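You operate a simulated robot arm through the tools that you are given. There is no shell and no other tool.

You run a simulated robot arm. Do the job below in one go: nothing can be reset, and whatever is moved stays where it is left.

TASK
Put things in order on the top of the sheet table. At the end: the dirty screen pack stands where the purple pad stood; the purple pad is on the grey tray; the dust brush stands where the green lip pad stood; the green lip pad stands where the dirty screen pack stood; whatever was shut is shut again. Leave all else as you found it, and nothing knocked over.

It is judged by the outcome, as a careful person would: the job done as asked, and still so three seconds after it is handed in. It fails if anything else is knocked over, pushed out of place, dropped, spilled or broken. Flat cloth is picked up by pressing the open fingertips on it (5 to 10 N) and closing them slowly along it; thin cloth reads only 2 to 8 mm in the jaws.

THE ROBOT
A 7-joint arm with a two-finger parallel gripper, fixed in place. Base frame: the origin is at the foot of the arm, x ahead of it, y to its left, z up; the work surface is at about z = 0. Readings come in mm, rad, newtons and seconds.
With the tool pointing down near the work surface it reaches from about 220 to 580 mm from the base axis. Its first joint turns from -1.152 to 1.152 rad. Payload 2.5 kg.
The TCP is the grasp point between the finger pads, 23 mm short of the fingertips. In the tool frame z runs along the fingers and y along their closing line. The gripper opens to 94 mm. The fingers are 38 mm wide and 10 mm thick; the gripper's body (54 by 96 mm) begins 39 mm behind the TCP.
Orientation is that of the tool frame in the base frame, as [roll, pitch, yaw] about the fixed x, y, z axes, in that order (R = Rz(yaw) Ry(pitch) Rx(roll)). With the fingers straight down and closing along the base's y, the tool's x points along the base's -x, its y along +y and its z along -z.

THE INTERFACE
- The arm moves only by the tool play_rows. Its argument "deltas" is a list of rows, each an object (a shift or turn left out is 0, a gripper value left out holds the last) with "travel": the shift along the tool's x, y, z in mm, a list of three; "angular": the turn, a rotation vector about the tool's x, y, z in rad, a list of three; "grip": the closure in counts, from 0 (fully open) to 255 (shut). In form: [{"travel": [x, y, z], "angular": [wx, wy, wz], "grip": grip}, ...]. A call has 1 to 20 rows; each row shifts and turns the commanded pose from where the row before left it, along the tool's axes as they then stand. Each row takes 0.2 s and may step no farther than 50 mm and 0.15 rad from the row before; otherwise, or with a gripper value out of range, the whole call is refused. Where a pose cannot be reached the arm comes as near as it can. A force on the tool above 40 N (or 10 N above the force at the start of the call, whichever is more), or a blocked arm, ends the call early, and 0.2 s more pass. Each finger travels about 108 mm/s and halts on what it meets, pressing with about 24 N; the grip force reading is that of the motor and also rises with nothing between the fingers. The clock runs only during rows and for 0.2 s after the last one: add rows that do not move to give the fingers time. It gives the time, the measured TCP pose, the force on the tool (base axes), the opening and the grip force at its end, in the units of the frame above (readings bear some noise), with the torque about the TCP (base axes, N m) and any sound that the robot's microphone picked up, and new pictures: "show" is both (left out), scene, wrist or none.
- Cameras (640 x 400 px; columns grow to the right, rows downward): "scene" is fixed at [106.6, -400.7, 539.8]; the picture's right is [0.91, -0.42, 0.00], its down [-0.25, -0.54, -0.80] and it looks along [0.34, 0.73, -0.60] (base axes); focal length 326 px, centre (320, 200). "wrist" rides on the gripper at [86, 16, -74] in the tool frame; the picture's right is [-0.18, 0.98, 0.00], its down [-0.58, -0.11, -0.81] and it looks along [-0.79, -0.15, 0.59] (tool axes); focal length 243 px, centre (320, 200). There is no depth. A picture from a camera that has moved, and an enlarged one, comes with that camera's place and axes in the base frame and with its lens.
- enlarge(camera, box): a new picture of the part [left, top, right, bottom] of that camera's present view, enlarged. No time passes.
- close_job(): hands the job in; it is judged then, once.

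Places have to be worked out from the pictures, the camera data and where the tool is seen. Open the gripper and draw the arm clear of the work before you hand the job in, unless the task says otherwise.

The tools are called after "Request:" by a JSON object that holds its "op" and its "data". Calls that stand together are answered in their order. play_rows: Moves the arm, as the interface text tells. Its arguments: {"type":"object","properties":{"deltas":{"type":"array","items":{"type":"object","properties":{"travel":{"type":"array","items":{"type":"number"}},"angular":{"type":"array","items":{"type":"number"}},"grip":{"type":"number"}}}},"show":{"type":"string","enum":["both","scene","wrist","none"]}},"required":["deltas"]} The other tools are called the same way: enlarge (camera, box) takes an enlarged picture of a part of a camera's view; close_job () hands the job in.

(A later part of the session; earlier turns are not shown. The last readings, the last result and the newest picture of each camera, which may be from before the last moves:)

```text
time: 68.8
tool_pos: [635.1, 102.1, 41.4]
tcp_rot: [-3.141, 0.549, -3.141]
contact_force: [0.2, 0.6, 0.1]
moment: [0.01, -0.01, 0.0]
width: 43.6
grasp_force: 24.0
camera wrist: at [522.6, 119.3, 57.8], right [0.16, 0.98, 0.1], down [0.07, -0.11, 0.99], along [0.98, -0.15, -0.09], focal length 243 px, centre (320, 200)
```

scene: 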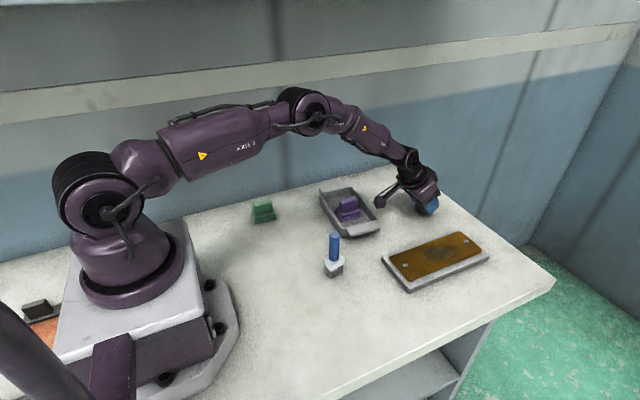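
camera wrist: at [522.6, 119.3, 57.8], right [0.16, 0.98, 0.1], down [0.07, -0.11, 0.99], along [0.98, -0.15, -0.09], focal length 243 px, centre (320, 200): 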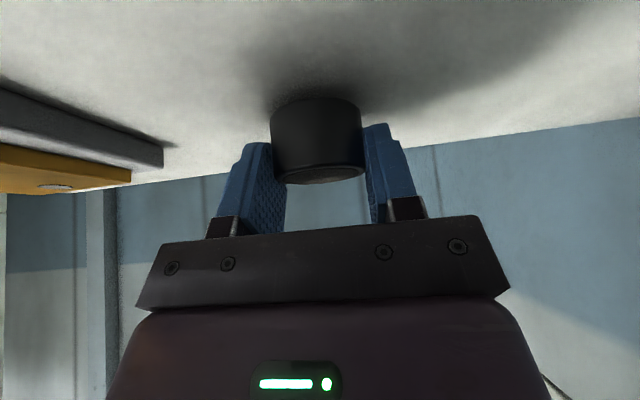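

About 7 mm to go. I'll lower 5 mm and then in 1 mm steps until contact.

Request:
{"op": "play_rows", "data": {"deltas": [{"travel": [0.6, 0, 2.6]}, {"travel": [0.7, 0, 2.5]}, {"travel": [0.52, 0, 0.85]}, {"travel": [0, 0, 0]}], "show": "none"}}

Request:
{"op": "play_rows", "data": {"deltas": [{"travel": [0.52, 0, 0.85]}, {"travel": [0, 0, 0]}], "show": "wrist"}}

```text
time: 69.8
tool_pos: [637.4, 100.7, 33.8]
tcp_rot: [-3.139, 0.55, -3.141]
contact_force: [-0.3, -1.0, 1.6]
moment: [-0.01, 0.02, -0.03]
width: 44.1
grasp_force: 24.2
```

```text
time: 70.4
tool_pos: [637.5, 100.4, 33.9]
tcp_rot: [-3.142, 0.554, 3.141]
contact_force: [-2.9, -1.5, 10.8]
moment: [-0.04, 0.17, 0.0]
width: 44.1
grasp_force: 23.6
camera wrist: at [524.7, 118.9, 51.0], right [0.16, 0.98, 0.1], down [0.07, -0.11, 0.99], along [0.99, -0.15, -0.09], focal length 243 px, centre (320, 200)
```

wrist: 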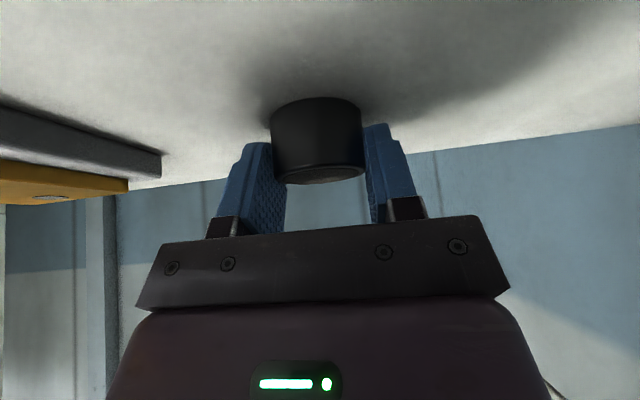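

The pack is firmly on the table. I'll ease up half a millimetre, open slowly, and withdraw along the tool axis.

Request:
{"op": "play_rows", "data": {"deltas": [{"travel": [-0.37, 0, -0.6]}, {"grip": 130}, {"grip": 110}, {"grip": 60}, {"grip": 0}, {"grip": 0}, {"travel": [0, 0, -10]}, {"travel": [0, 0, -20]}, {"travel": [0, 0, -25]}, {"travel": [0, 0, -25]}, {"travel": [0, 0, 0]}]}}

Request:
{"op": "enlarge", "data": {"camera": "scene", "box": [392, 180, 456, 220]}}

Request:
{"op": "enlarge", "data": {"camera": "wrist", "box": [240, 0, 400, 120]}}

```text
time: 72.8
tool_pos: [594.4, 103.1, 104.2]
tcp_rot: [-3.14, 0.549, 3.141]
contact_force: [-1.0, -0.5, 0.5]
moment: [-0.02, 0.0, 0.01]
width: 93.9
grasp_force: 0.0
camera wrist: at [481.7, 119.7, 121.1], right [0.16, 0.98, 0.1], down [0.07, -0.11, 0.99], along [0.98, -0.15, -0.09], focal length 243 px, centre (320, 200)
```

scene: 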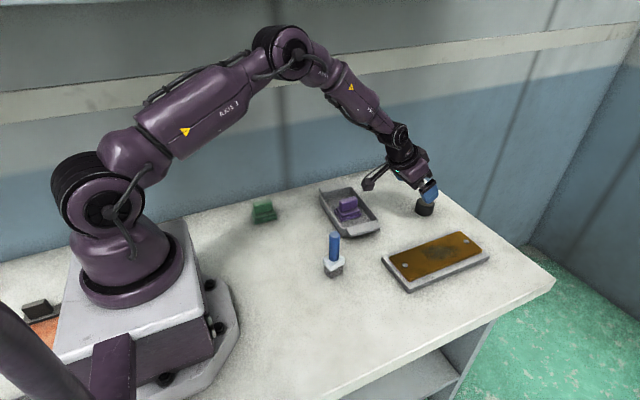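
wrist: 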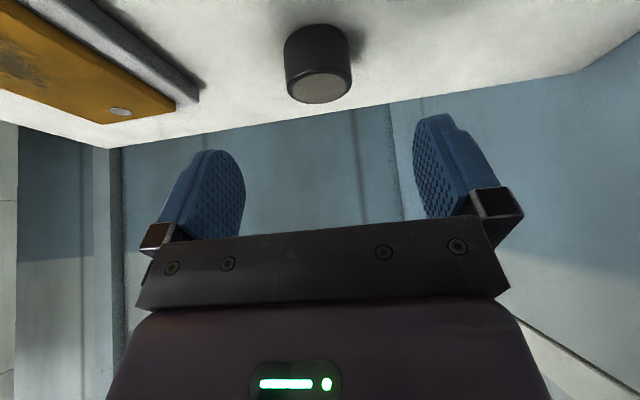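

```text
10.00 times, centred on (424, 200) of scene
camera zoom: at [106.6, -400.7, 539.8], right [0.91, -0.42, 0.0], down [-0.25, -0.54, -0.8], along [0.34, 0.73, -0.6], focal length 3264 px, centre (-720, 200)
```

zoom: 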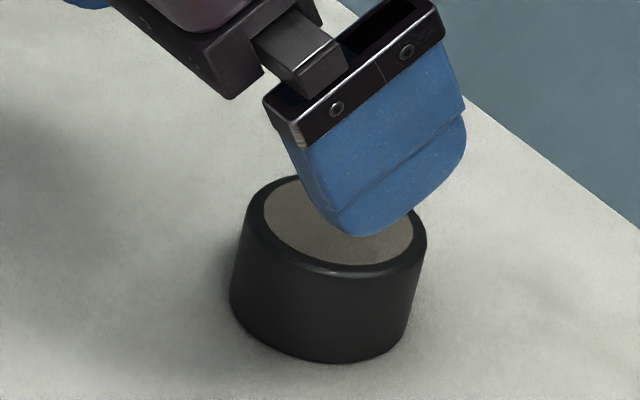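

```text
3.33 times, centred on (320, 60) of wrist
camera zoom: at [481.7, 119.7, 121.1], right [0.16, 0.98, 0.1], down [0.07, -0.11, 0.99], along [0.98, -0.15, -0.09], focal length 809 px, centre (320, 667)
```

zoom: 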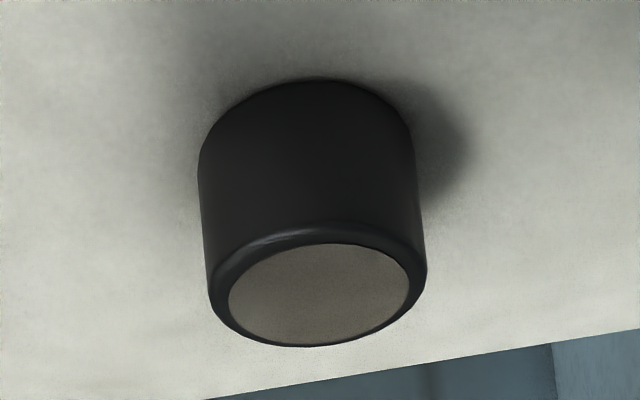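

The screen pack's base centre is within about 1–2 mm of where the purple pad's base was. Next is the green pad. I'll retreat, straighten the tool, and turn to yaw +90° so the elbow stays low under the shelf.

Request:
{"op": "play_rows", "data": {"deltas": [{"travel": [19.7, -16.6, -22.9]}, {"travel": [19.7, -16.6, -22.9]}, {"travel": [19.7, -16.6, -22.9]}, {"travel": [19.7, -16.6, -22.9]}, {"travel": [19.7, -16.6, -22.9]}, {"angular": [0, 0.15, 0]}, {"angular": [0, 0.15, 0]}, {"angular": [0, 0.15, 0]}, {"angular": [0, 0.1, 0]}, {"angular": [0, 0, -0.15]}, {"angular": [0, 0, -0.15]}, {"angular": [0, 0, -0.15]}, {"angular": [0, 0, -0.15]}, {"angular": [0, 0, -0.15]}, {"angular": [0, 0, -0.15]}, {"angular": [0, 0, -0.15]}, {"angular": [0, 0, -0.15]}, {"angular": [0, 0, -0.15]}, {"angular": [0, 0, -0.15]}, {"angular": [0, 0, -0.071]}]}}

```text
time: 77.0
tool_pos: [451.1, 19.6, 147.3]
tcp_rot: [-3.14, 0.002, -1.569]
contact_force: [-0.6, 0.3, -0.3]
moment: [0.02, -0.01, 0.0]
width: 94.0
grasp_force: 0.1
camera wrist: at [435.7, -66.4, 221.5], right [-0.98, 0.18, 0.0], down [0.11, 0.58, 0.81], along [0.15, 0.79, -0.59], focal length 243 px, centre (320, 200)
```

scene: 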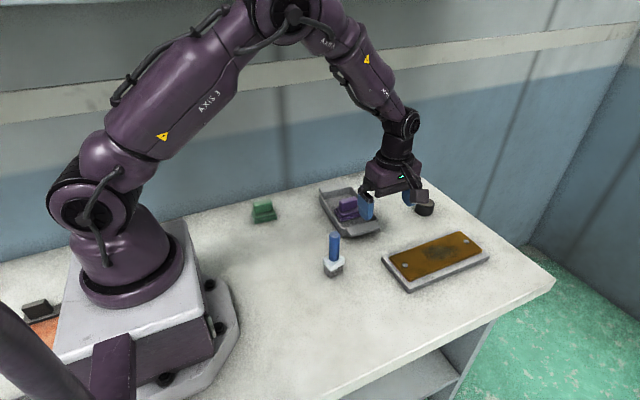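
wrist: 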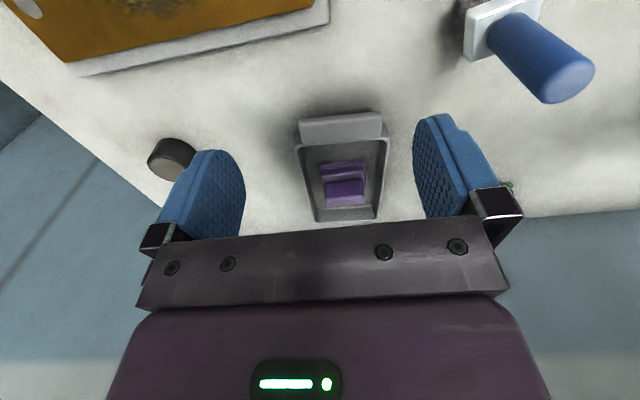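

The tray with the purple pad looks right. I'll move left to a viewing spot at about (290, 110) to locate the green pad.

Request:
{"op": "play_rows", "data": {"deltas": [{"travel": [-18, 32, -0.6]}, {"travel": [-18, 32, -0.6]}, {"travel": [-18, 32, -0.6]}, {"travel": [-18, 32, -0.6]}, {"travel": [-18, 32, -0.6]}, {"travel": [0, 0, 0]}]}}

Request:
{"op": "enlarge", "data": {"camera": "wrist", "box": [260, 60, 420, 180]}}

```text
time: 78.4
tool_pos: [290.8, 107.9, 149.4]
tcp_rot: [-3.14, 0.001, -1.571]
contact_force: [0.0, -0.2, 0.6]
moment: [0.0, 0.0, 0.0]
width: 93.9
grasp_force: 0.2
camera wrist: at [275.4, 22.7, 223.4], right [-0.98, 0.18, 0.0], down [0.11, 0.58, 0.81], along [0.15, 0.79, -0.59], focal length 243 px, centre (320, 200)
```

scene: 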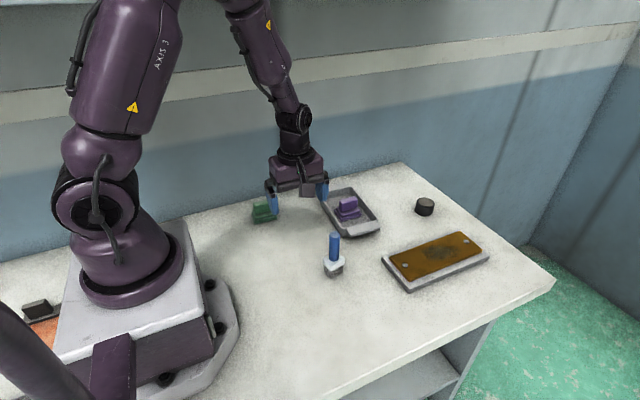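
wrist: 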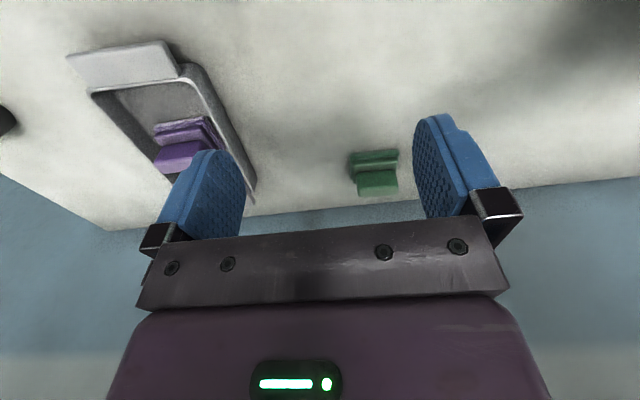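

```text
3.33 times, centred on (340, 120) of wrist
camera zoom: at [275.4, 22.7, 223.4], right [-0.98, 0.18, 0.0], down [0.11, 0.58, 0.81], along [0.15, 0.79, -0.59], focal length 809 px, centre (253, 467)
```

zoom: 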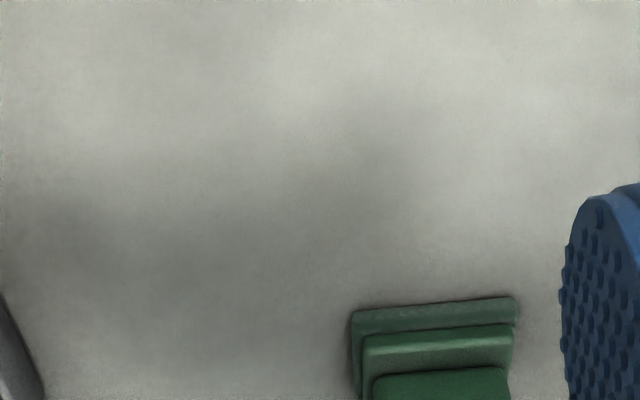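

The green pad's near edge is at y≈235 with x from 218 to 279, so its centre is about (248.5, 257). I'll lean the tool 0.35 rad toward +y to keep the elbow away from the shelf, and come to a pre-grasp point.

Request:
{"op": "play_rows", "data": {"deltas": [{"angular": [0, -0.15, 0]}, {"angular": [0, -0.15, 0]}, {"angular": [0, -0.05, 0]}, {"travel": [-21.1, 8.5, 14.6]}, {"travel": [-21.1, 8.5, 14.6]}, {"travel": [-21.1, 8.5, 14.6]}, {"travel": [-21.1, 8.5, 14.6]}, {"travel": [0, 0, 0]}]}}

Request:
{"op": "enlarge", "data": {"camera": "wrist", "box": [240, 0, 400, 120]}}

```text
time: 80.2
tool_pos: [259.3, 209.5, 125.7]
tcp_rot: [-3.141, 0.349, -1.573]
contact_force: [0.0, -0.4, 0.1]
moment: [0.0, -0.01, 0.01]
width: 94.1
grasp_force: 0.0
camera wrist: at [242.5, 103.3, 164.9], right [-0.98, 0.17, 0.06], down [0.11, 0.27, 0.96], along [0.15, 0.95, -0.28], focal length 243 px, centre (320, 200)
```

scene: 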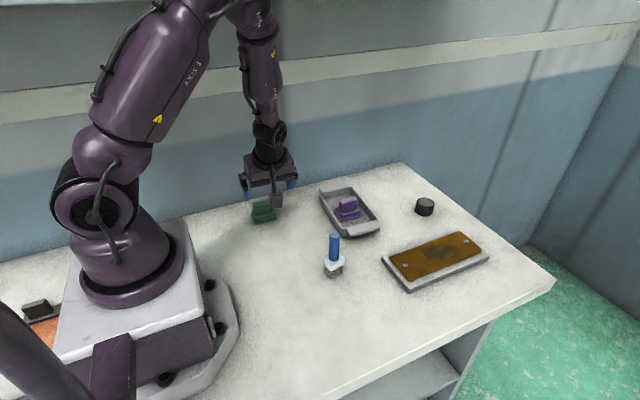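
wrist: 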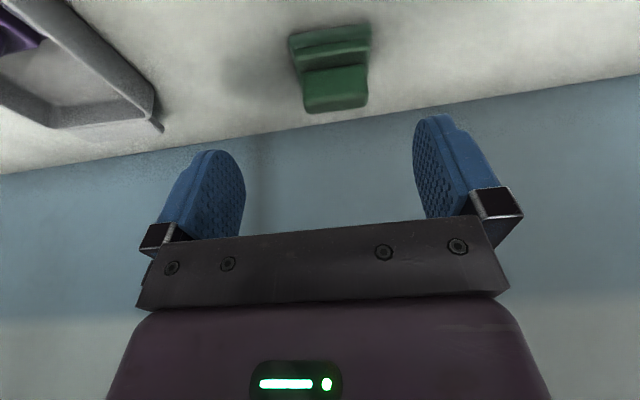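

```text
3.33 times, centred on (320, 60) of wrist
camera zoom: at [242.5, 103.3, 164.9], right [-0.98, 0.17, 0.06], down [0.11, 0.27, 0.96], along [0.15, 0.95, -0.28], focal length 809 px, centre (320, 667)
```

zoom: 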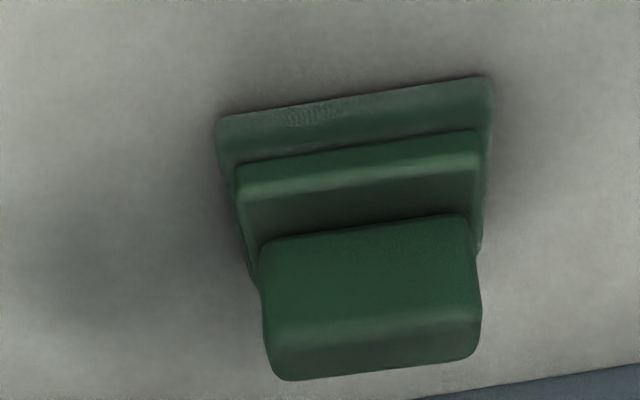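

No blockage so far. The green pad is turned about -0.067 rad and its fin centre is near (250, 254). I'll match that yaw and come to within 50 mm along the tool axis.

Request:
{"op": "play_rows", "data": {"deltas": [{"travel": [-6.7, 4.65, 17.2]}, {"travel": [-6.7, 4.65, 17.2]}, {"angular": [0.0229, 0, 0.063]}, {"travel": [0, 0, 0]}]}}

Request:
{"op": "enlarge", "data": {"camera": "wrist", "box": [160, 20, 480, 220]}}

```text
time: 81.2
tool_pos: [249.7, 234.9, 96.4]
tcp_rot: [-3.141, 0.349, -1.638]
contact_force: [-0.3, 0.0, 0.1]
moment: [-0.05, 0.02, 0.0]
width: 94.3
grasp_force: 0.0
camera wrist: at [226.5, 129.8, 135.8], right [-0.97, 0.24, 0.06], down [0.13, 0.26, 0.96], along [0.21, 0.93, -0.28], focal length 243 px, centre (320, 200)
```

scene: 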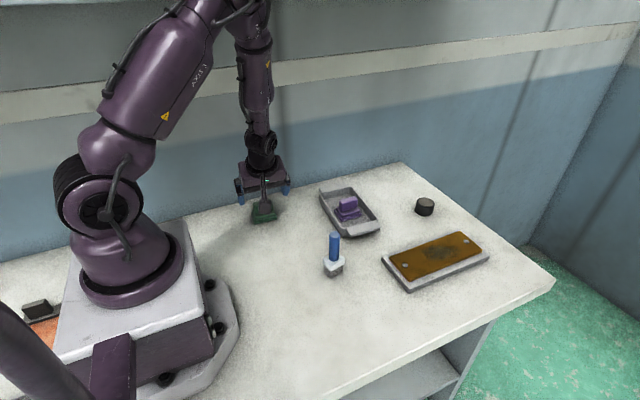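
wrist: 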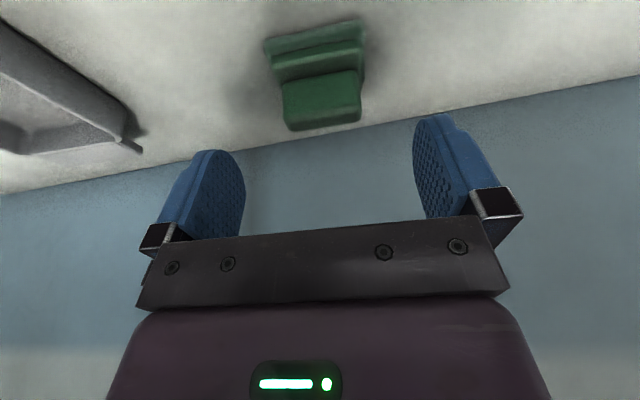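

```text
2.00 times, centred on (320, 120) of wrist
camera zoom: at [226.5, 129.8, 135.8], right [-0.97, 0.24, 0.06], down [0.13, 0.26, 0.96], along [0.21, 0.93, -0.28], focal length 485 px, centre (320, 360)
```

zoom: 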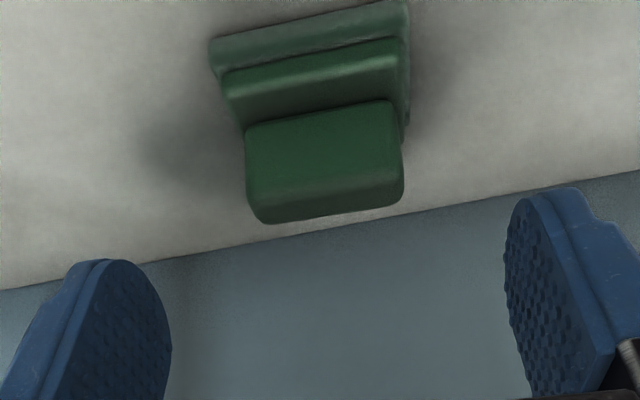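

Centred. I'll advance 48 mm along the tool axis to straddle the fin.

Request:
{"op": "play_rows", "data": {"deltas": [{"travel": [0, 0, 14]}, {"travel": [0, 0, 14]}, {"travel": [0, 0, 12]}, {"travel": [0, 0, 8]}, {"travel": [0, 0, 0]}]}}

Request:
{"op": "enlarge", "data": {"camera": "wrist", "box": [160, 20, 480, 220]}}

```text
time: 82.4
tool_pos: [252.4, 250.6, 50.1]
tcp_rot: [-3.141, 0.349, -1.639]
contact_force: [-0.6, 0.0, -0.3]
moment: [-0.01, -0.03, -0.01]
width: 94.1
grasp_force: 0.1
camera wrist: at [228.8, 145.6, 90.3], right [-0.97, 0.24, 0.06], down [0.13, 0.26, 0.96], along [0.21, 0.93, -0.28], focal length 243 px, centre (320, 200)
```

scene: 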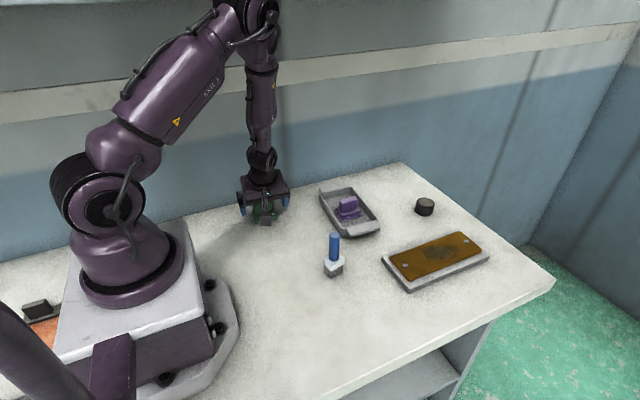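
wrist: 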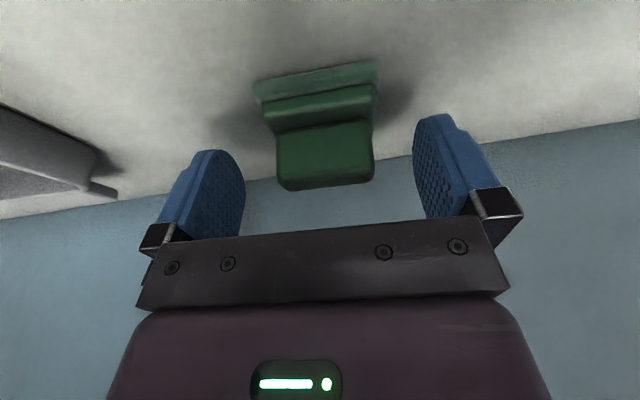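

```text
2.00 times, centred on (320, 120) of wrist
camera zoom: at [228.8, 145.6, 90.3], right [-0.97, 0.24, 0.06], down [0.13, 0.26, 0.96], along [0.21, 0.93, -0.28], focal length 485 px, centre (320, 360)
```

zoom: 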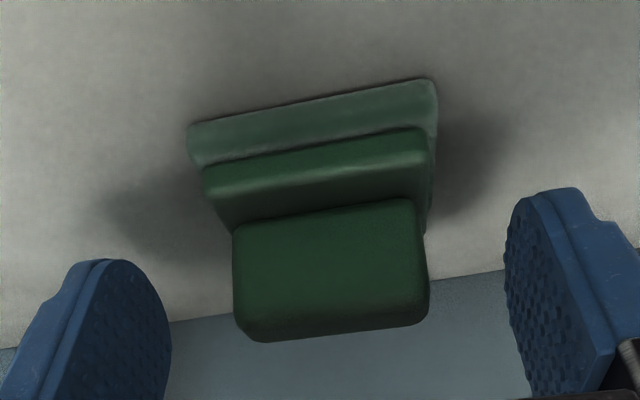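

The fin is between the fingers. From this view the green pad's base centre is about (250, 258), which I'll use for the brush. I'll close now.

Request:
{"op": "play_rows", "data": {"deltas": [{"grip": 80}, {"grip": 105}, {"grip": 125}, {"grip": 150}, {"grip": 255}, {"grip": 255}, {"grip": 255}]}}

```text
time: 84.0
tool_pos: [252.9, 249.9, 50.8]
tcp_rot: [3.141, 0.348, -1.639]
contact_force: [0.0, -0.3, -0.1]
moment: [0.01, -0.02, 0.07]
width: 47.6
grasp_force: 24.0
camera wrist: at [228.8, 145.6, 90.4], right [-0.97, 0.24, 0.06], down [0.13, 0.26, 0.96], along [0.21, 0.93, -0.28], focal length 243 px, centre (320, 200)
```

scene: 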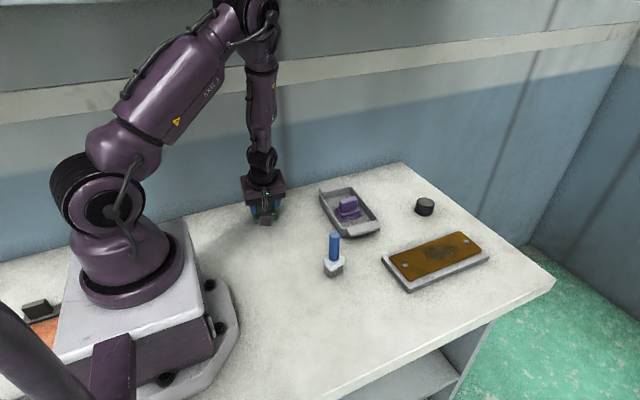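
wrist: 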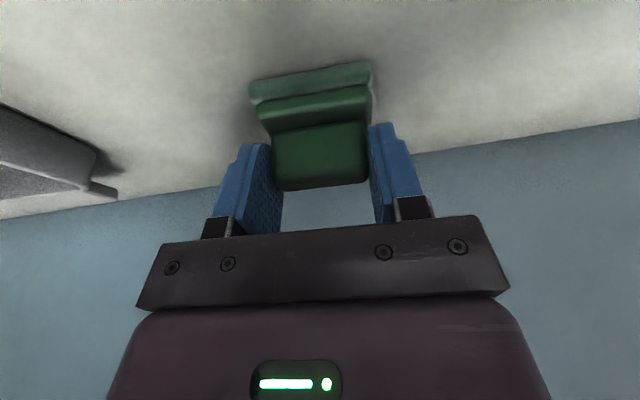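

Gripped at 47.6 mm. I'll lift slowly.

Request:
{"op": "play_rows", "data": {"deltas": [{"travel": [-0.7, 0, -1.9]}, {"travel": [-1.4, 0, -3.8]}, {"travel": [-2.1, 0, -5.6]}, {"travel": [-3.4, 0, -9.4]}, {"travel": [-3.4, 0, -9.4]}, {"travel": [-3.4, 0, -9.4]}, {"travel": [0, 0, 0]}]}}

```text
time: 85.6
tool_pos: [252.0, 249.7, 93.2]
tcp_rot: [-3.141, 0.348, -1.638]
contact_force: [-0.2, 0.2, -0.9]
moment: [-0.05, -0.05, 0.0]
width: 47.4
grasp_force: 23.7
camera wrist: at [228.8, 144.4, 133.0], right [-0.97, 0.24, 0.06], down [0.13, 0.26, 0.96], along [0.21, 0.93, -0.28], focal length 243 px, centre (320, 200)
```

scene: 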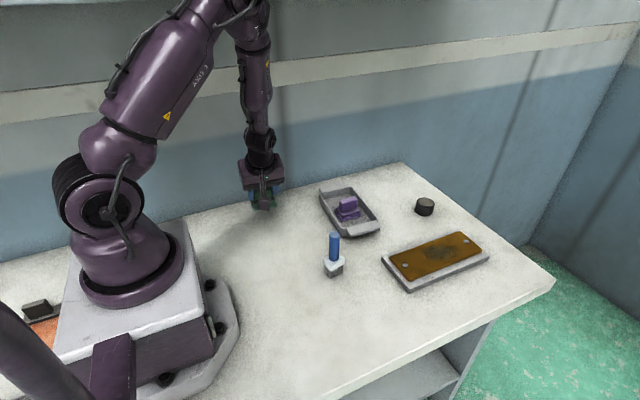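
wrist: 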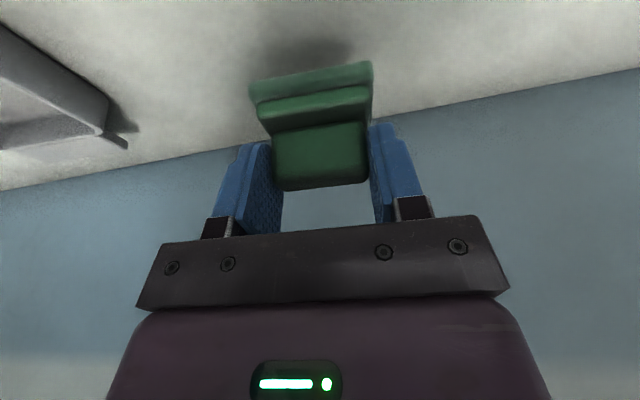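

Held firmly. I'll carry it away from the shelf, rise so it clears the brush, and move over toward the screen pack's old spot.

Request:
{"op": "play_rows", "data": {"deltas": [{"travel": [9, -1.5, -6.6]}, {"travel": [18.1, -3.1, -13.15]}, {"travel": [18.1, -3.1, -13.15]}, {"travel": [18.1, -3.1, -13.15]}, {"travel": [18.1, -3.1, -13.15]}, {"travel": [18.1, -3.1, -13.15]}, {"travel": [9.1, -1.6, -6.6]}, {"travel": [8.65, -5.5, -19.1]}, {"travel": [8.65, -5.5, -19.1]}, {"travel": [8.65, -5.5, -19.1]}, {"travel": [8.65, -5.5, -19.1]}, {"travel": [0, 0, 0]}]}}

```text
time: 88.2
tool_pos: [278.8, 61.5, 189.6]
tcp_rot: [-3.14, 0.35, -1.638]
contact_force: [0.2, -0.2, -1.2]
moment: [-0.01, 0.03, -0.02]
width: 47.5
grasp_force: 24.0
camera wrist: at [254.7, -44.2, 229.5], right [-0.97, 0.24, 0.06], down [0.13, 0.26, 0.96], along [0.21, 0.93, -0.28], focal length 243 px, centre (320, 200)
```

scene: 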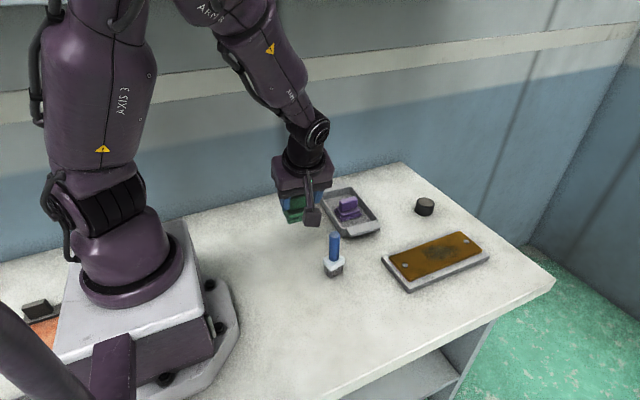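
wrist: 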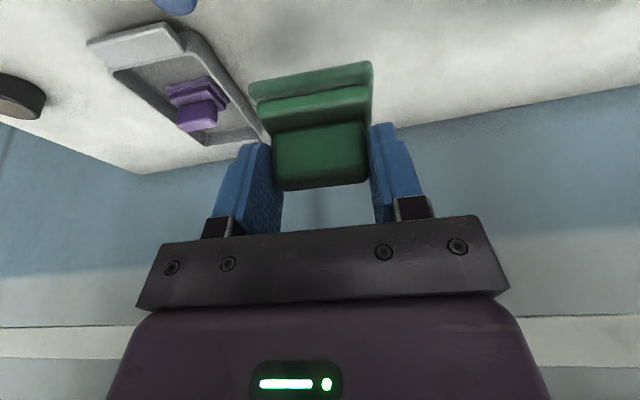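

Everything is clear. I'll turn halfway back in yaw, then cross to the right at this height.

Request:
{"op": "play_rows", "data": {"deltas": [{"angular": [0.0514, 0, 0.1409]}, {"angular": [0.0514, 0, 0.1409]}, {"angular": [0.0514, 0, 0.1409]}, {"angular": [0.0514, 0, 0.1409]}, {"angular": [0.0514, 0, 0.1409]}, {"travel": [4.5, -9.6, -1.6]}, {"travel": [8.96, -19.3, -3.27]}, {"travel": [8.96, -19.3, -3.27]}, {"travel": [8.96, -19.3, -3.27]}, {"travel": [8.96, -19.3, -3.27]}, {"travel": [8.96, -19.3, -3.27]}, {"travel": [8.96, -19.3, -3.27]}, {"travel": [8.96, -19.3, -3.27]}, {"travel": [4.5, -9.6, -1.6]}, {"travel": [0, 0, 0]}]}}

```text
time: 91.4
tool_pos: [328.0, -106.4, 192.3]
tcp_rot: [-3.14, 0.349, -2.388]
contact_force: [0.4, 0.0, -1.6]
moment: [-0.02, -0.01, -0.01]
width: 47.6
grasp_force: 23.9
camera wrist: at [239.2, -166.5, 231.2], right [-0.55, 0.84, 0.06], down [0.27, 0.11, 0.96], along [0.79, 0.54, -0.28], focal length 243 px, centre (320, 200)
```

scene: 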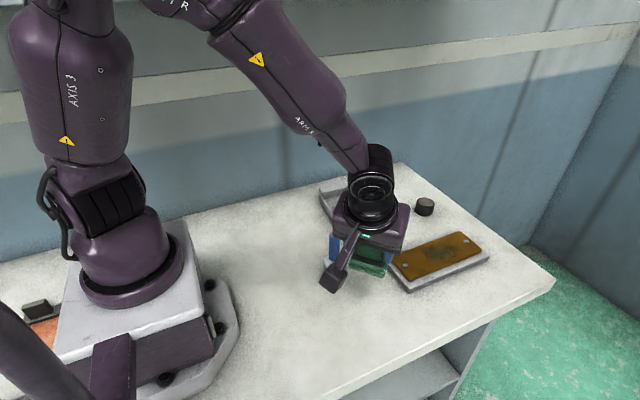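
wrist: 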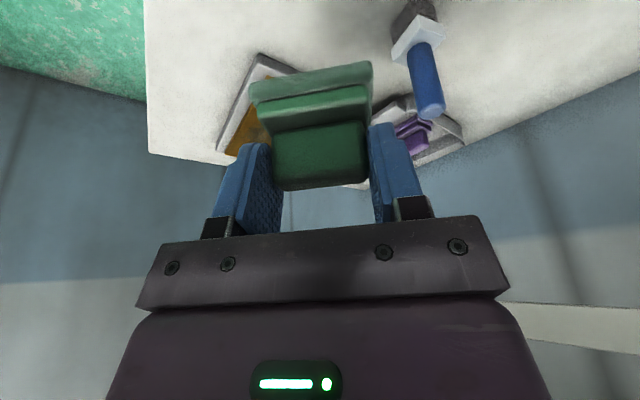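

I'll finish the turn to yaw zero and lower to about 12 mm above the table over the spot.

Request:
{"op": "play_rows", "data": {"deltas": [{"angular": [0.0514, 0, 0.1409]}, {"angular": [0.0514, 0, 0.1409]}, {"angular": [0.0514, 0, 0.1409]}, {"angular": [0.0514, 0, 0.1409]}, {"angular": [0.0514, 0, 0.1409]}, {"travel": [1.75, 0.25, 16.7]}, {"travel": [1.75, 0.25, 16.7]}, {"travel": [1.75, 0.25, 16.7]}, {"travel": [1.75, 0.25, 16.7]}, {"travel": [1.75, 0.25, 16.7]}, {"travel": [1.75, 0.25, 16.7]}, {"travel": [1.75, 0.25, 16.7]}, {"travel": [1.75, 0.25, 14.7]}, {"travel": [0, 0, 0]}]}}

```text
time: 94.4
tool_pos: [358.5, -104.1, 62.2]
tcp_rot: [-3.14, 0.35, -3.139]
contact_force: [0.5, -0.6, -0.8]
moment: [0.0, 0.03, 0.0]
width: 47.3
grasp_force: 24.0
camera wrist: at [251.1, -87.3, 101.8], right [0.17, 0.98, 0.06], down [0.27, -0.11, 0.96], along [0.95, -0.15, -0.28], focal length 243 px, centre (320, 200)
```

scene: 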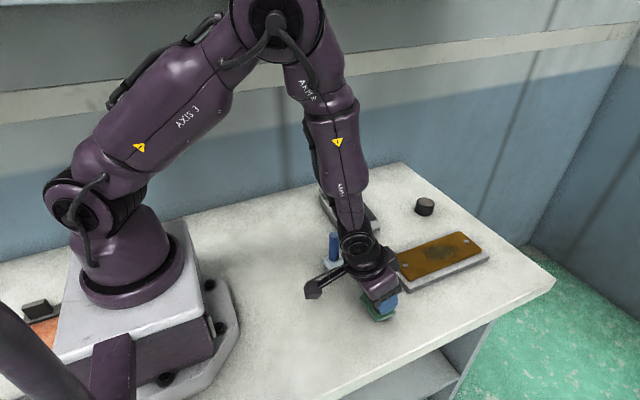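
wrist: 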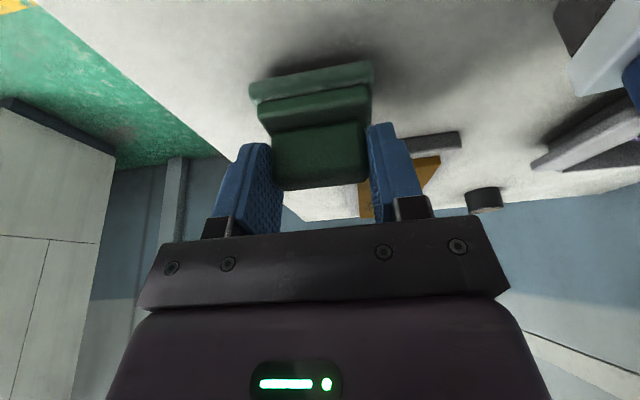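

The pad is centred at about (366, -104), so I'll add 2 mm in x while lowering the last stretch.

Request:
{"op": "play_rows", "data": {"deltas": [{"travel": [0.75, -0.3, 5]}, {"travel": [0.75, -0.3, 4.5]}, {"travel": [0.34, 0, 0.94]}, {"travel": [0, 0, 0]}], "show": "none"}}

Request:
{"op": "play_rows", "data": {"deltas": [{"travel": [0.34, 0, 0.94]}, {"travel": [0, 0, 0]}], "show": "wrist"}}

```text
time: 95.4
tool_pos: [361.1, -104.2, 54.0]
tcp_rot: [-3.141, 0.35, -3.137]
contact_force: [-0.1, 0.5, -0.6]
moment: [0.0, 0.01, 0.01]
width: 47.4
grasp_force: 23.6
```

```text
time: 96.0
tool_pos: [361.1, -105.0, 52.3]
tcp_rot: [-3.141, 0.351, -3.138]
contact_force: [-0.1, 0.2, -1.5]
moment: [0.0, -0.01, 0.03]
width: 47.5
grasp_force: 24.4
camera wrist: at [254.1, -87.9, 91.5], right [0.17, 0.98, 0.06], down [0.27, -0.11, 0.96], along [0.95, -0.15, -0.28], focal length 243 px, centre (320, 200)
```

wrist: 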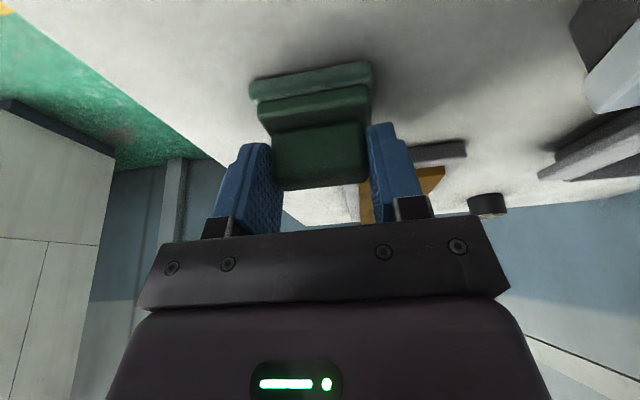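

Still hanging (about -1.5 N). I'll lower 1 mm at a time until it touches.

Request:
{"op": "play_rows", "data": {"deltas": [{"travel": [0.34, 0, 0.94]}, {"travel": [0, 0, 0]}], "show": "none"}}

Request:
{"op": "play_rows", "data": {"deltas": [{"travel": [0.34, 0, 0.94]}, {"travel": [0, 0, 0]}], "show": "none"}}

```text
time: 96.6
tool_pos: [360.7, -104.3, 51.2]
tcp_rot: [-3.139, 0.352, -3.137]
contact_force: [-0.3, -0.2, -0.3]
moment: [-0.01, 0.0, 0.01]
width: 47.3
grasp_force: 23.8
```

```text
time: 97.2
tool_pos: [360.5, -105.2, 51.1]
tcp_rot: [-3.141, 0.353, -3.138]
contact_force: [-9.4, 2.7, 27.3]
moment: [0.11, 0.13, 0.02]
width: 47.6
grasp_force: 24.1
```

The pad is firmly down (27 N). I'll ease up 1 mm, open slowly and withdraw along the tool axis.

Request:
{"op": "play_rows", "data": {"deltas": [{"travel": [-0.34, 0, -0.94]}, {"travel": [0, 0, 0], "grip": 120}, {"grip": 100}, {"grip": 40}, {"grip": 0}, {"travel": [0, 0, -10]}, {"travel": [0, 0, -20]}, {"travel": [0, 0, -25]}, {"travel": [0, 0, -25]}, {"travel": [0, 0, 0]}]}}

Request:
{"op": "enlarge", "data": {"camera": "wrist", "box": [240, 0, 400, 120]}}

```text
time: 99.4
tool_pos: [331.5, -104.6, 124.0]
tcp_rot: [-3.14, 0.351, -3.138]
contact_force: [0.0, -0.4, 0.6]
moment: [0.03, 0.0, -0.03]
width: 93.9
grasp_force: 0.0
camera wrist: at [223.9, -88.0, 162.9], right [0.17, 0.98, 0.06], down [0.27, -0.11, 0.96], along [0.95, -0.15, -0.28], focal length 243 px, centre (320, 200)
```

scene: 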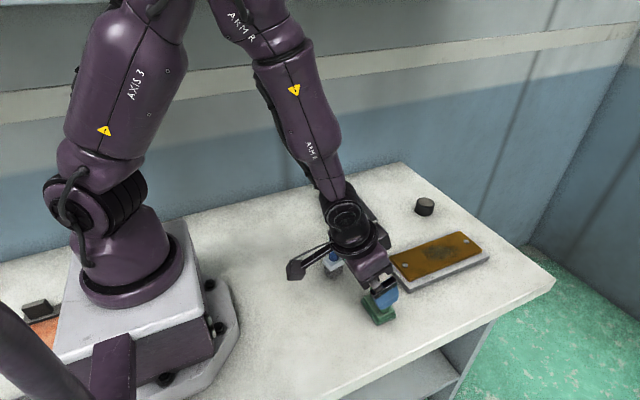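
wrist: 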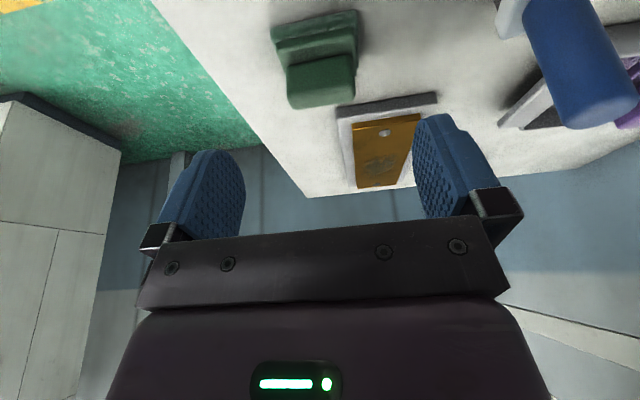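

```text
3.33 times, centred on (320, 60) of wrist
camera zoom: at [223.9, -88.0, 162.9], right [0.17, 0.98, 0.06], down [0.27, -0.11, 0.96], along [0.95, -0.15, -0.28], focal length 809 px, centre (320, 667)
```

zoom: 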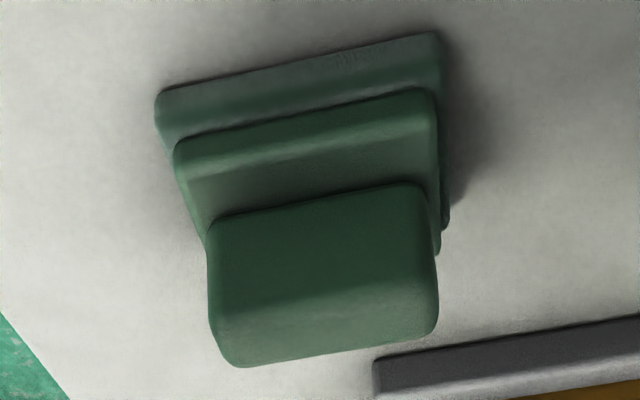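

The green pad stands at about (367, -105), within about 1 mm of the screen pack's spot. Now the brush. I'll rise, move over beside it and turn to yaw +90°, still tilted, to view and approach it.

Request:
{"op": "play_rows", "data": {"deltas": [{"travel": [-7.5, 0, -20.7]}, {"travel": [-7.5, 0, -20.7]}, {"travel": [-7.5, 0, -20.7]}, {"travel": [0, 28.7, 0]}, {"travel": [0, 28.7, 0]}, {"travel": [0, 28.7, 0]}, {"angular": [-0.0514, 0, -0.1409]}, {"angular": [-0.0514, 0, -0.1409]}, {"angular": [-0.0514, 0, -0.1409]}, {"angular": [-0.0514, 0, -0.1409]}, {"angular": [-0.0514, 0, -0.1409]}, {"angular": [-0.0514, 0, -0.1409]}, {"angular": [-0.0514, 0, -0.1409]}, {"angular": [-0.0514, 0, -0.1409]}, {"angular": [-0.0514, 0, -0.1409]}, {"angular": [-0.0514, 0, -0.1409]}, {"angular": [-0.0233, 0, -0.0638]}, {"travel": [0, 0, 0]}]}}

Request:
{"op": "enlarge", "data": {"camera": "wrist", "box": [220, 20, 420, 160]}}

```text
time: 103.2
tool_pos: [333.9, -18.5, 191.4]
tcp_rot: [-3.141, 0.348, -1.569]
contact_force: [-0.5, -0.3, -0.1]
moment: [-0.01, 0.01, 0.02]
width: 94.1
grasp_force: 0.0
camera wrist: at [317.5, -125.0, 231.6], right [-0.98, 0.17, 0.06], down [0.11, 0.27, 0.96], along [0.15, 0.95, -0.28], focal length 243 px, centre (320, 200)
```

scene: 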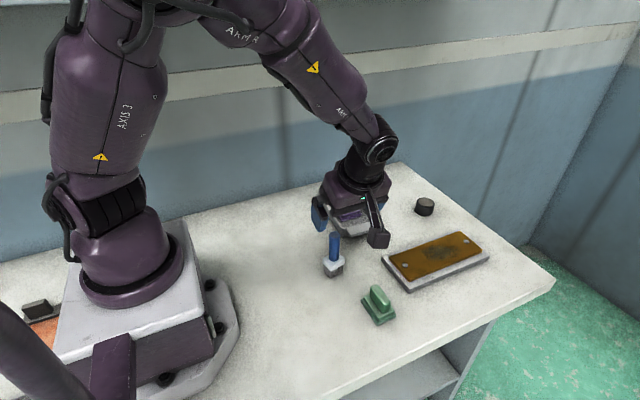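
wrist: 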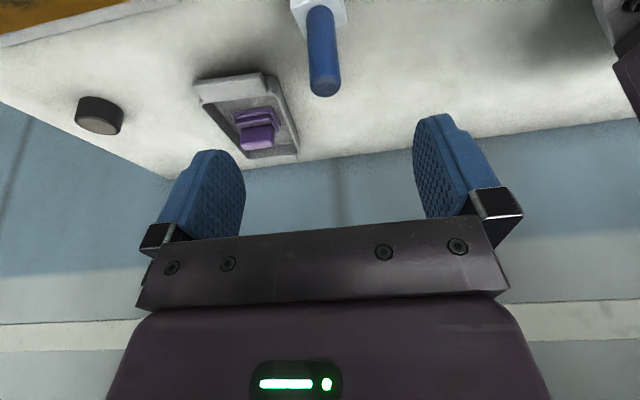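

```text
2.86 times, centred on (320, 90) of wrist
camera zoom: at [317.5, -125.0, 231.6], right [-0.98, 0.17, 0.06], down [0.11, 0.27, 0.96], along [0.15, 0.95, -0.28], focal length 693 px, centre (320, 514)
```

zoom: 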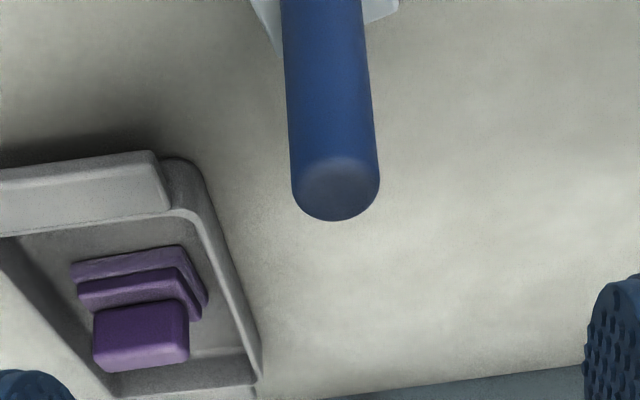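

The brush handle is at about (330.5, 16) and about 105 mm tall. I'll approach along the tool axis to hold the handle at about z=82, first stopping 25 mm short.

Request:
{"op": "play_rows", "data": {"deltas": [{"travel": [2.5, 1.7, 17.3]}, {"travel": [2.4, 1.7, 17.3]}, {"travel": [0, 0, 18]}, {"travel": [0, 0, 18]}, {"travel": [0, 0, 19]}, {"travel": [0, 0, 0]}]}}

Request:
{"op": "enlarge", "data": {"camera": "wrist", "box": [160, 20, 480, 220]}}

Request:
{"op": "enlarge", "data": {"camera": "scene", "box": [280, 200, 400, 290]}}

```text
time: 104.6
tool_pos: [328.8, 8.7, 104.3]
tcp_rot: [-3.14, 0.348, -1.572]
contact_force: [-0.4, -0.3, 0.0]
moment: [-0.02, 0.02, 0.0]
width: 93.9
grasp_force: 0.1
camera wrist: at [312.8, -97.2, 145.2], right [-0.98, 0.17, 0.06], down [0.11, 0.27, 0.96], along [0.15, 0.95, -0.28], focal length 243 px, centre (320, 200)
```

scene: 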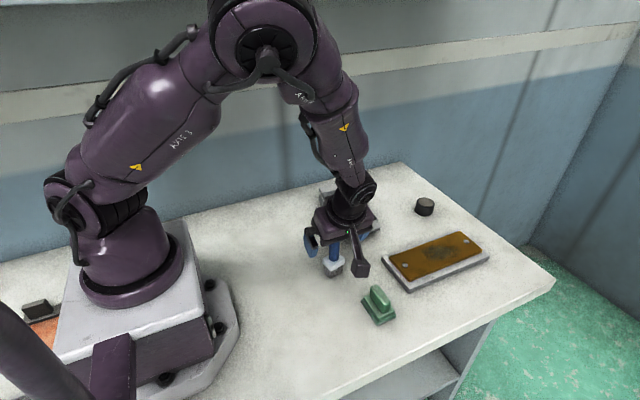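
wrist: 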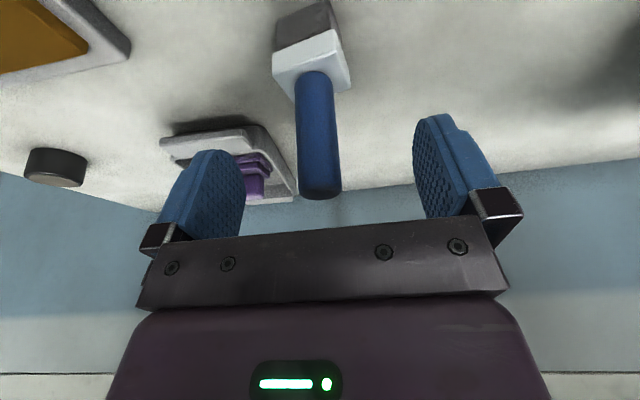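

```text
2.00 times, centred on (320, 120) of wrist
camera zoom: at [312.8, -97.2, 145.2], right [-0.98, 0.17, 0.06], down [0.11, 0.27, 0.96], along [0.15, 0.95, -0.28], focal length 485 px, centre (320, 360)
```

zoom: 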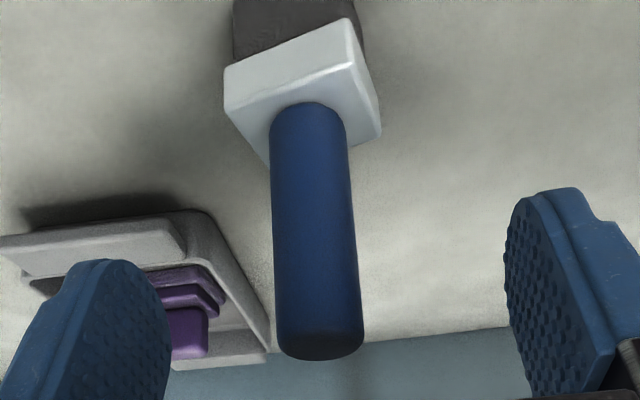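

```text
4.44 times, centred on (340, 245) of scene
camera zoom: at [106.6, -400.7, 539.8], right [0.91, -0.42, 0.0], down [-0.25, -0.54, -0.8], along [0.34, 0.73, -0.6], focal length 1451 px, centre (231, 0)
```

zoom: 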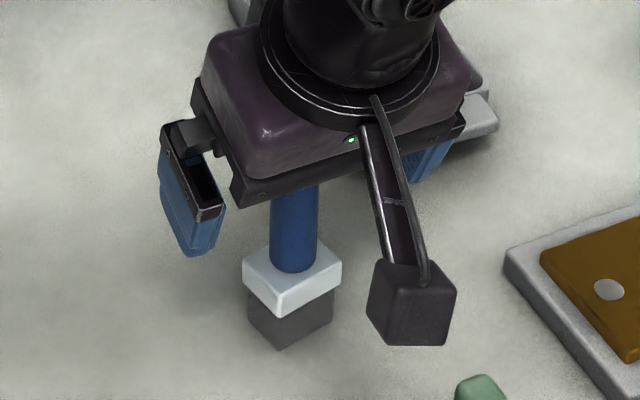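

The handle is centred between the fingers. I'll advance the last 24 mm and close on it.

Request:
{"op": "play_rows", "data": {"deltas": [{"travel": [0, 0, 12]}, {"travel": [0, 0, 11]}, {"travel": [0, 0, 0], "grip": 100}, {"grip": 160}, {"grip": 190}, {"grip": 215}, {"grip": 255}, {"grip": 255}]}}

```text
time: 106.4
tool_pos: [331.3, 15.9, 83.8]
tcp_rot: [-3.141, 0.348, -1.571]
contact_force: [-0.7, 0.6, 0.6]
moment: [-0.02, 0.08, 0.0]
width: 20.5
grasp_force: 23.8
camera wrist: at [313.3, -89.0, 124.1], right [-0.98, 0.17, 0.06], down [0.11, 0.27, 0.96], along [0.15, 0.95, -0.28], focal length 243 px, centre (320, 200)
```

scene: 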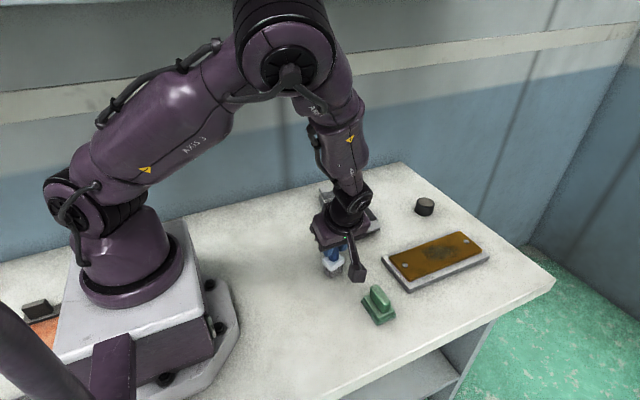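
wrist: 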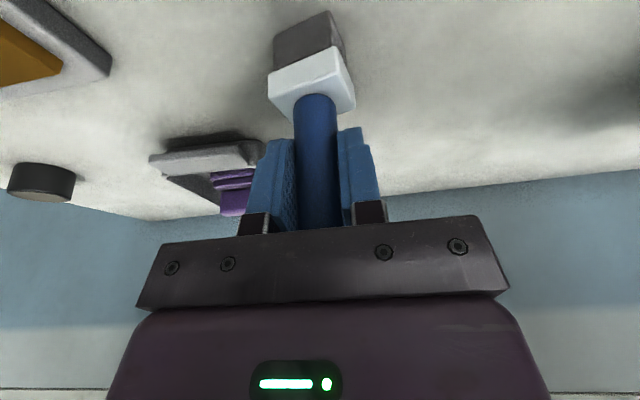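

The handle is held at 20.5 mm. I'll lift about 22 mm slowly and check.

Request:
{"op": "play_rows", "data": {"deltas": [{"travel": [-0.7, 0, -1.9]}, {"travel": [-1.4, 0, -3.8]}, {"travel": [-2.1, 0, -5.6]}, {"travel": [-3.4, 0, -9.4]}, {"travel": [0, 0, 0]}]}}

```text
time: 107.6
tool_pos: [328.7, 14.7, 106.1]
tcp_rot: [-3.141, 0.349, -1.57]
contact_force: [0.1, 0.4, -1.3]
moment: [-0.04, -0.03, -0.01]
width: 19.9
grasp_force: 24.6
camera wrist: at [312.9, -91.4, 145.6], right [-0.98, 0.17, 0.06], down [0.11, 0.27, 0.96], along [0.15, 0.95, -0.28], focal length 243 px, centre (320, 200)
```

scene: 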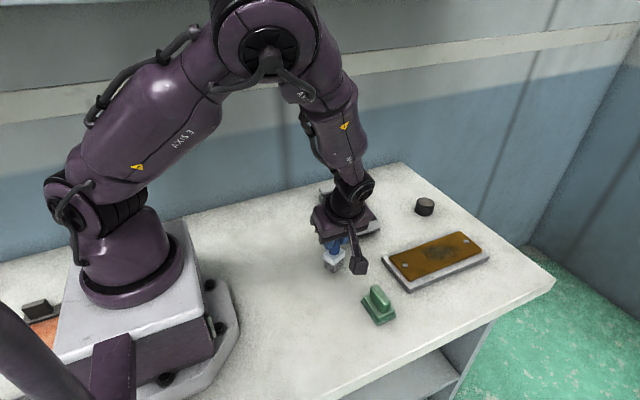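
wrist: 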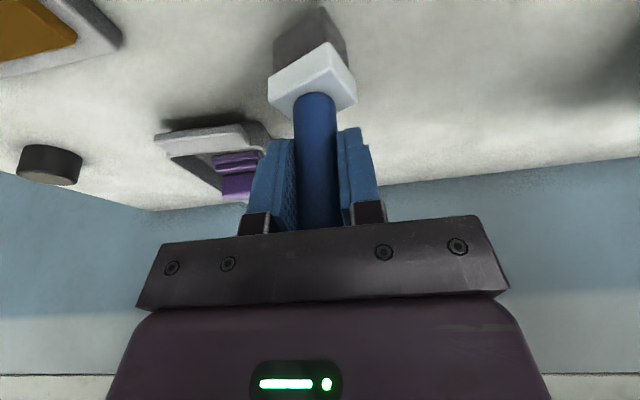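

The brush is lifted and held upright. I'll carry it left at this low height toward the green pad's old spot, stopping short to check.

Request:
{"op": "play_rows", "data": {"deltas": [{"travel": [-7.9, 3.3, 2.9]}, {"travel": [-15.8, 6.55, 5.75]}, {"travel": [-15.8, 6.55, 5.75]}, {"travel": [-15.8, 6.55, 5.75]}, {"travel": [-15.8, 6.55, 5.75]}, {"travel": [-15.8, 6.55, 5.75]}, {"travel": [-15.8, 6.55, 5.75]}, {"travel": [-15.8, 6.55, 5.75]}, {"travel": [-15.8, 6.55, 5.75]}, {"travel": [-15.8, 6.55, 5.75]}, {"travel": [-15.8, 6.55, 5.75]}, {"travel": [-7.9, 3.3, 2.9]}, {"travel": [0, 0, 0]}]}}

```text
time: 110.4
tool_pos: [258.3, 199.8, 105.0]
tcp_rot: [-3.141, 0.346, -1.57]
contact_force: [-0.4, -0.2, -1.6]
moment: [-0.02, -0.04, -0.01]
width: 20.3
grasp_force: 24.0
camera wrist: at [243.1, 93.8, 144.1], right [-0.98, 0.17, 0.06], down [0.11, 0.27, 0.96], along [0.15, 0.95, -0.28], focal length 243 px, centre (320, 200)
```

scene: 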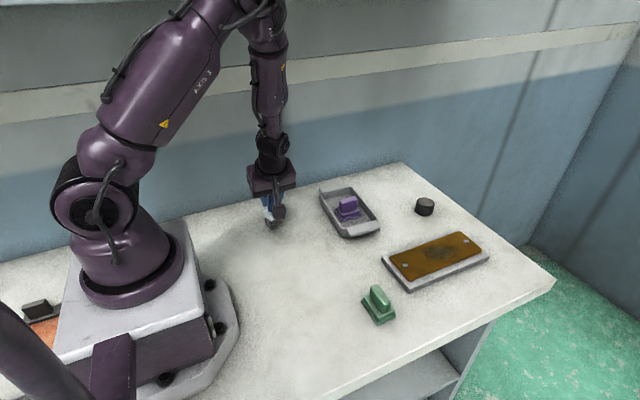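
wrist: 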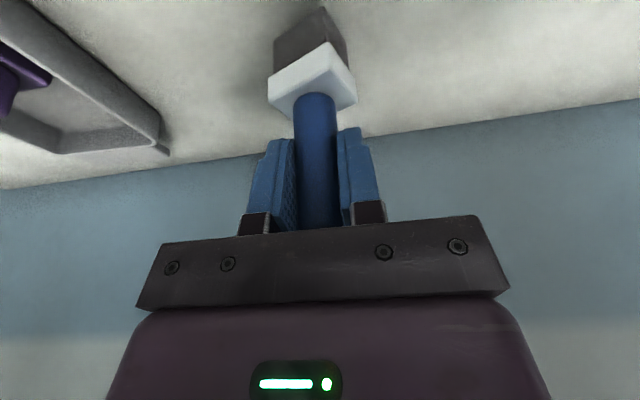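

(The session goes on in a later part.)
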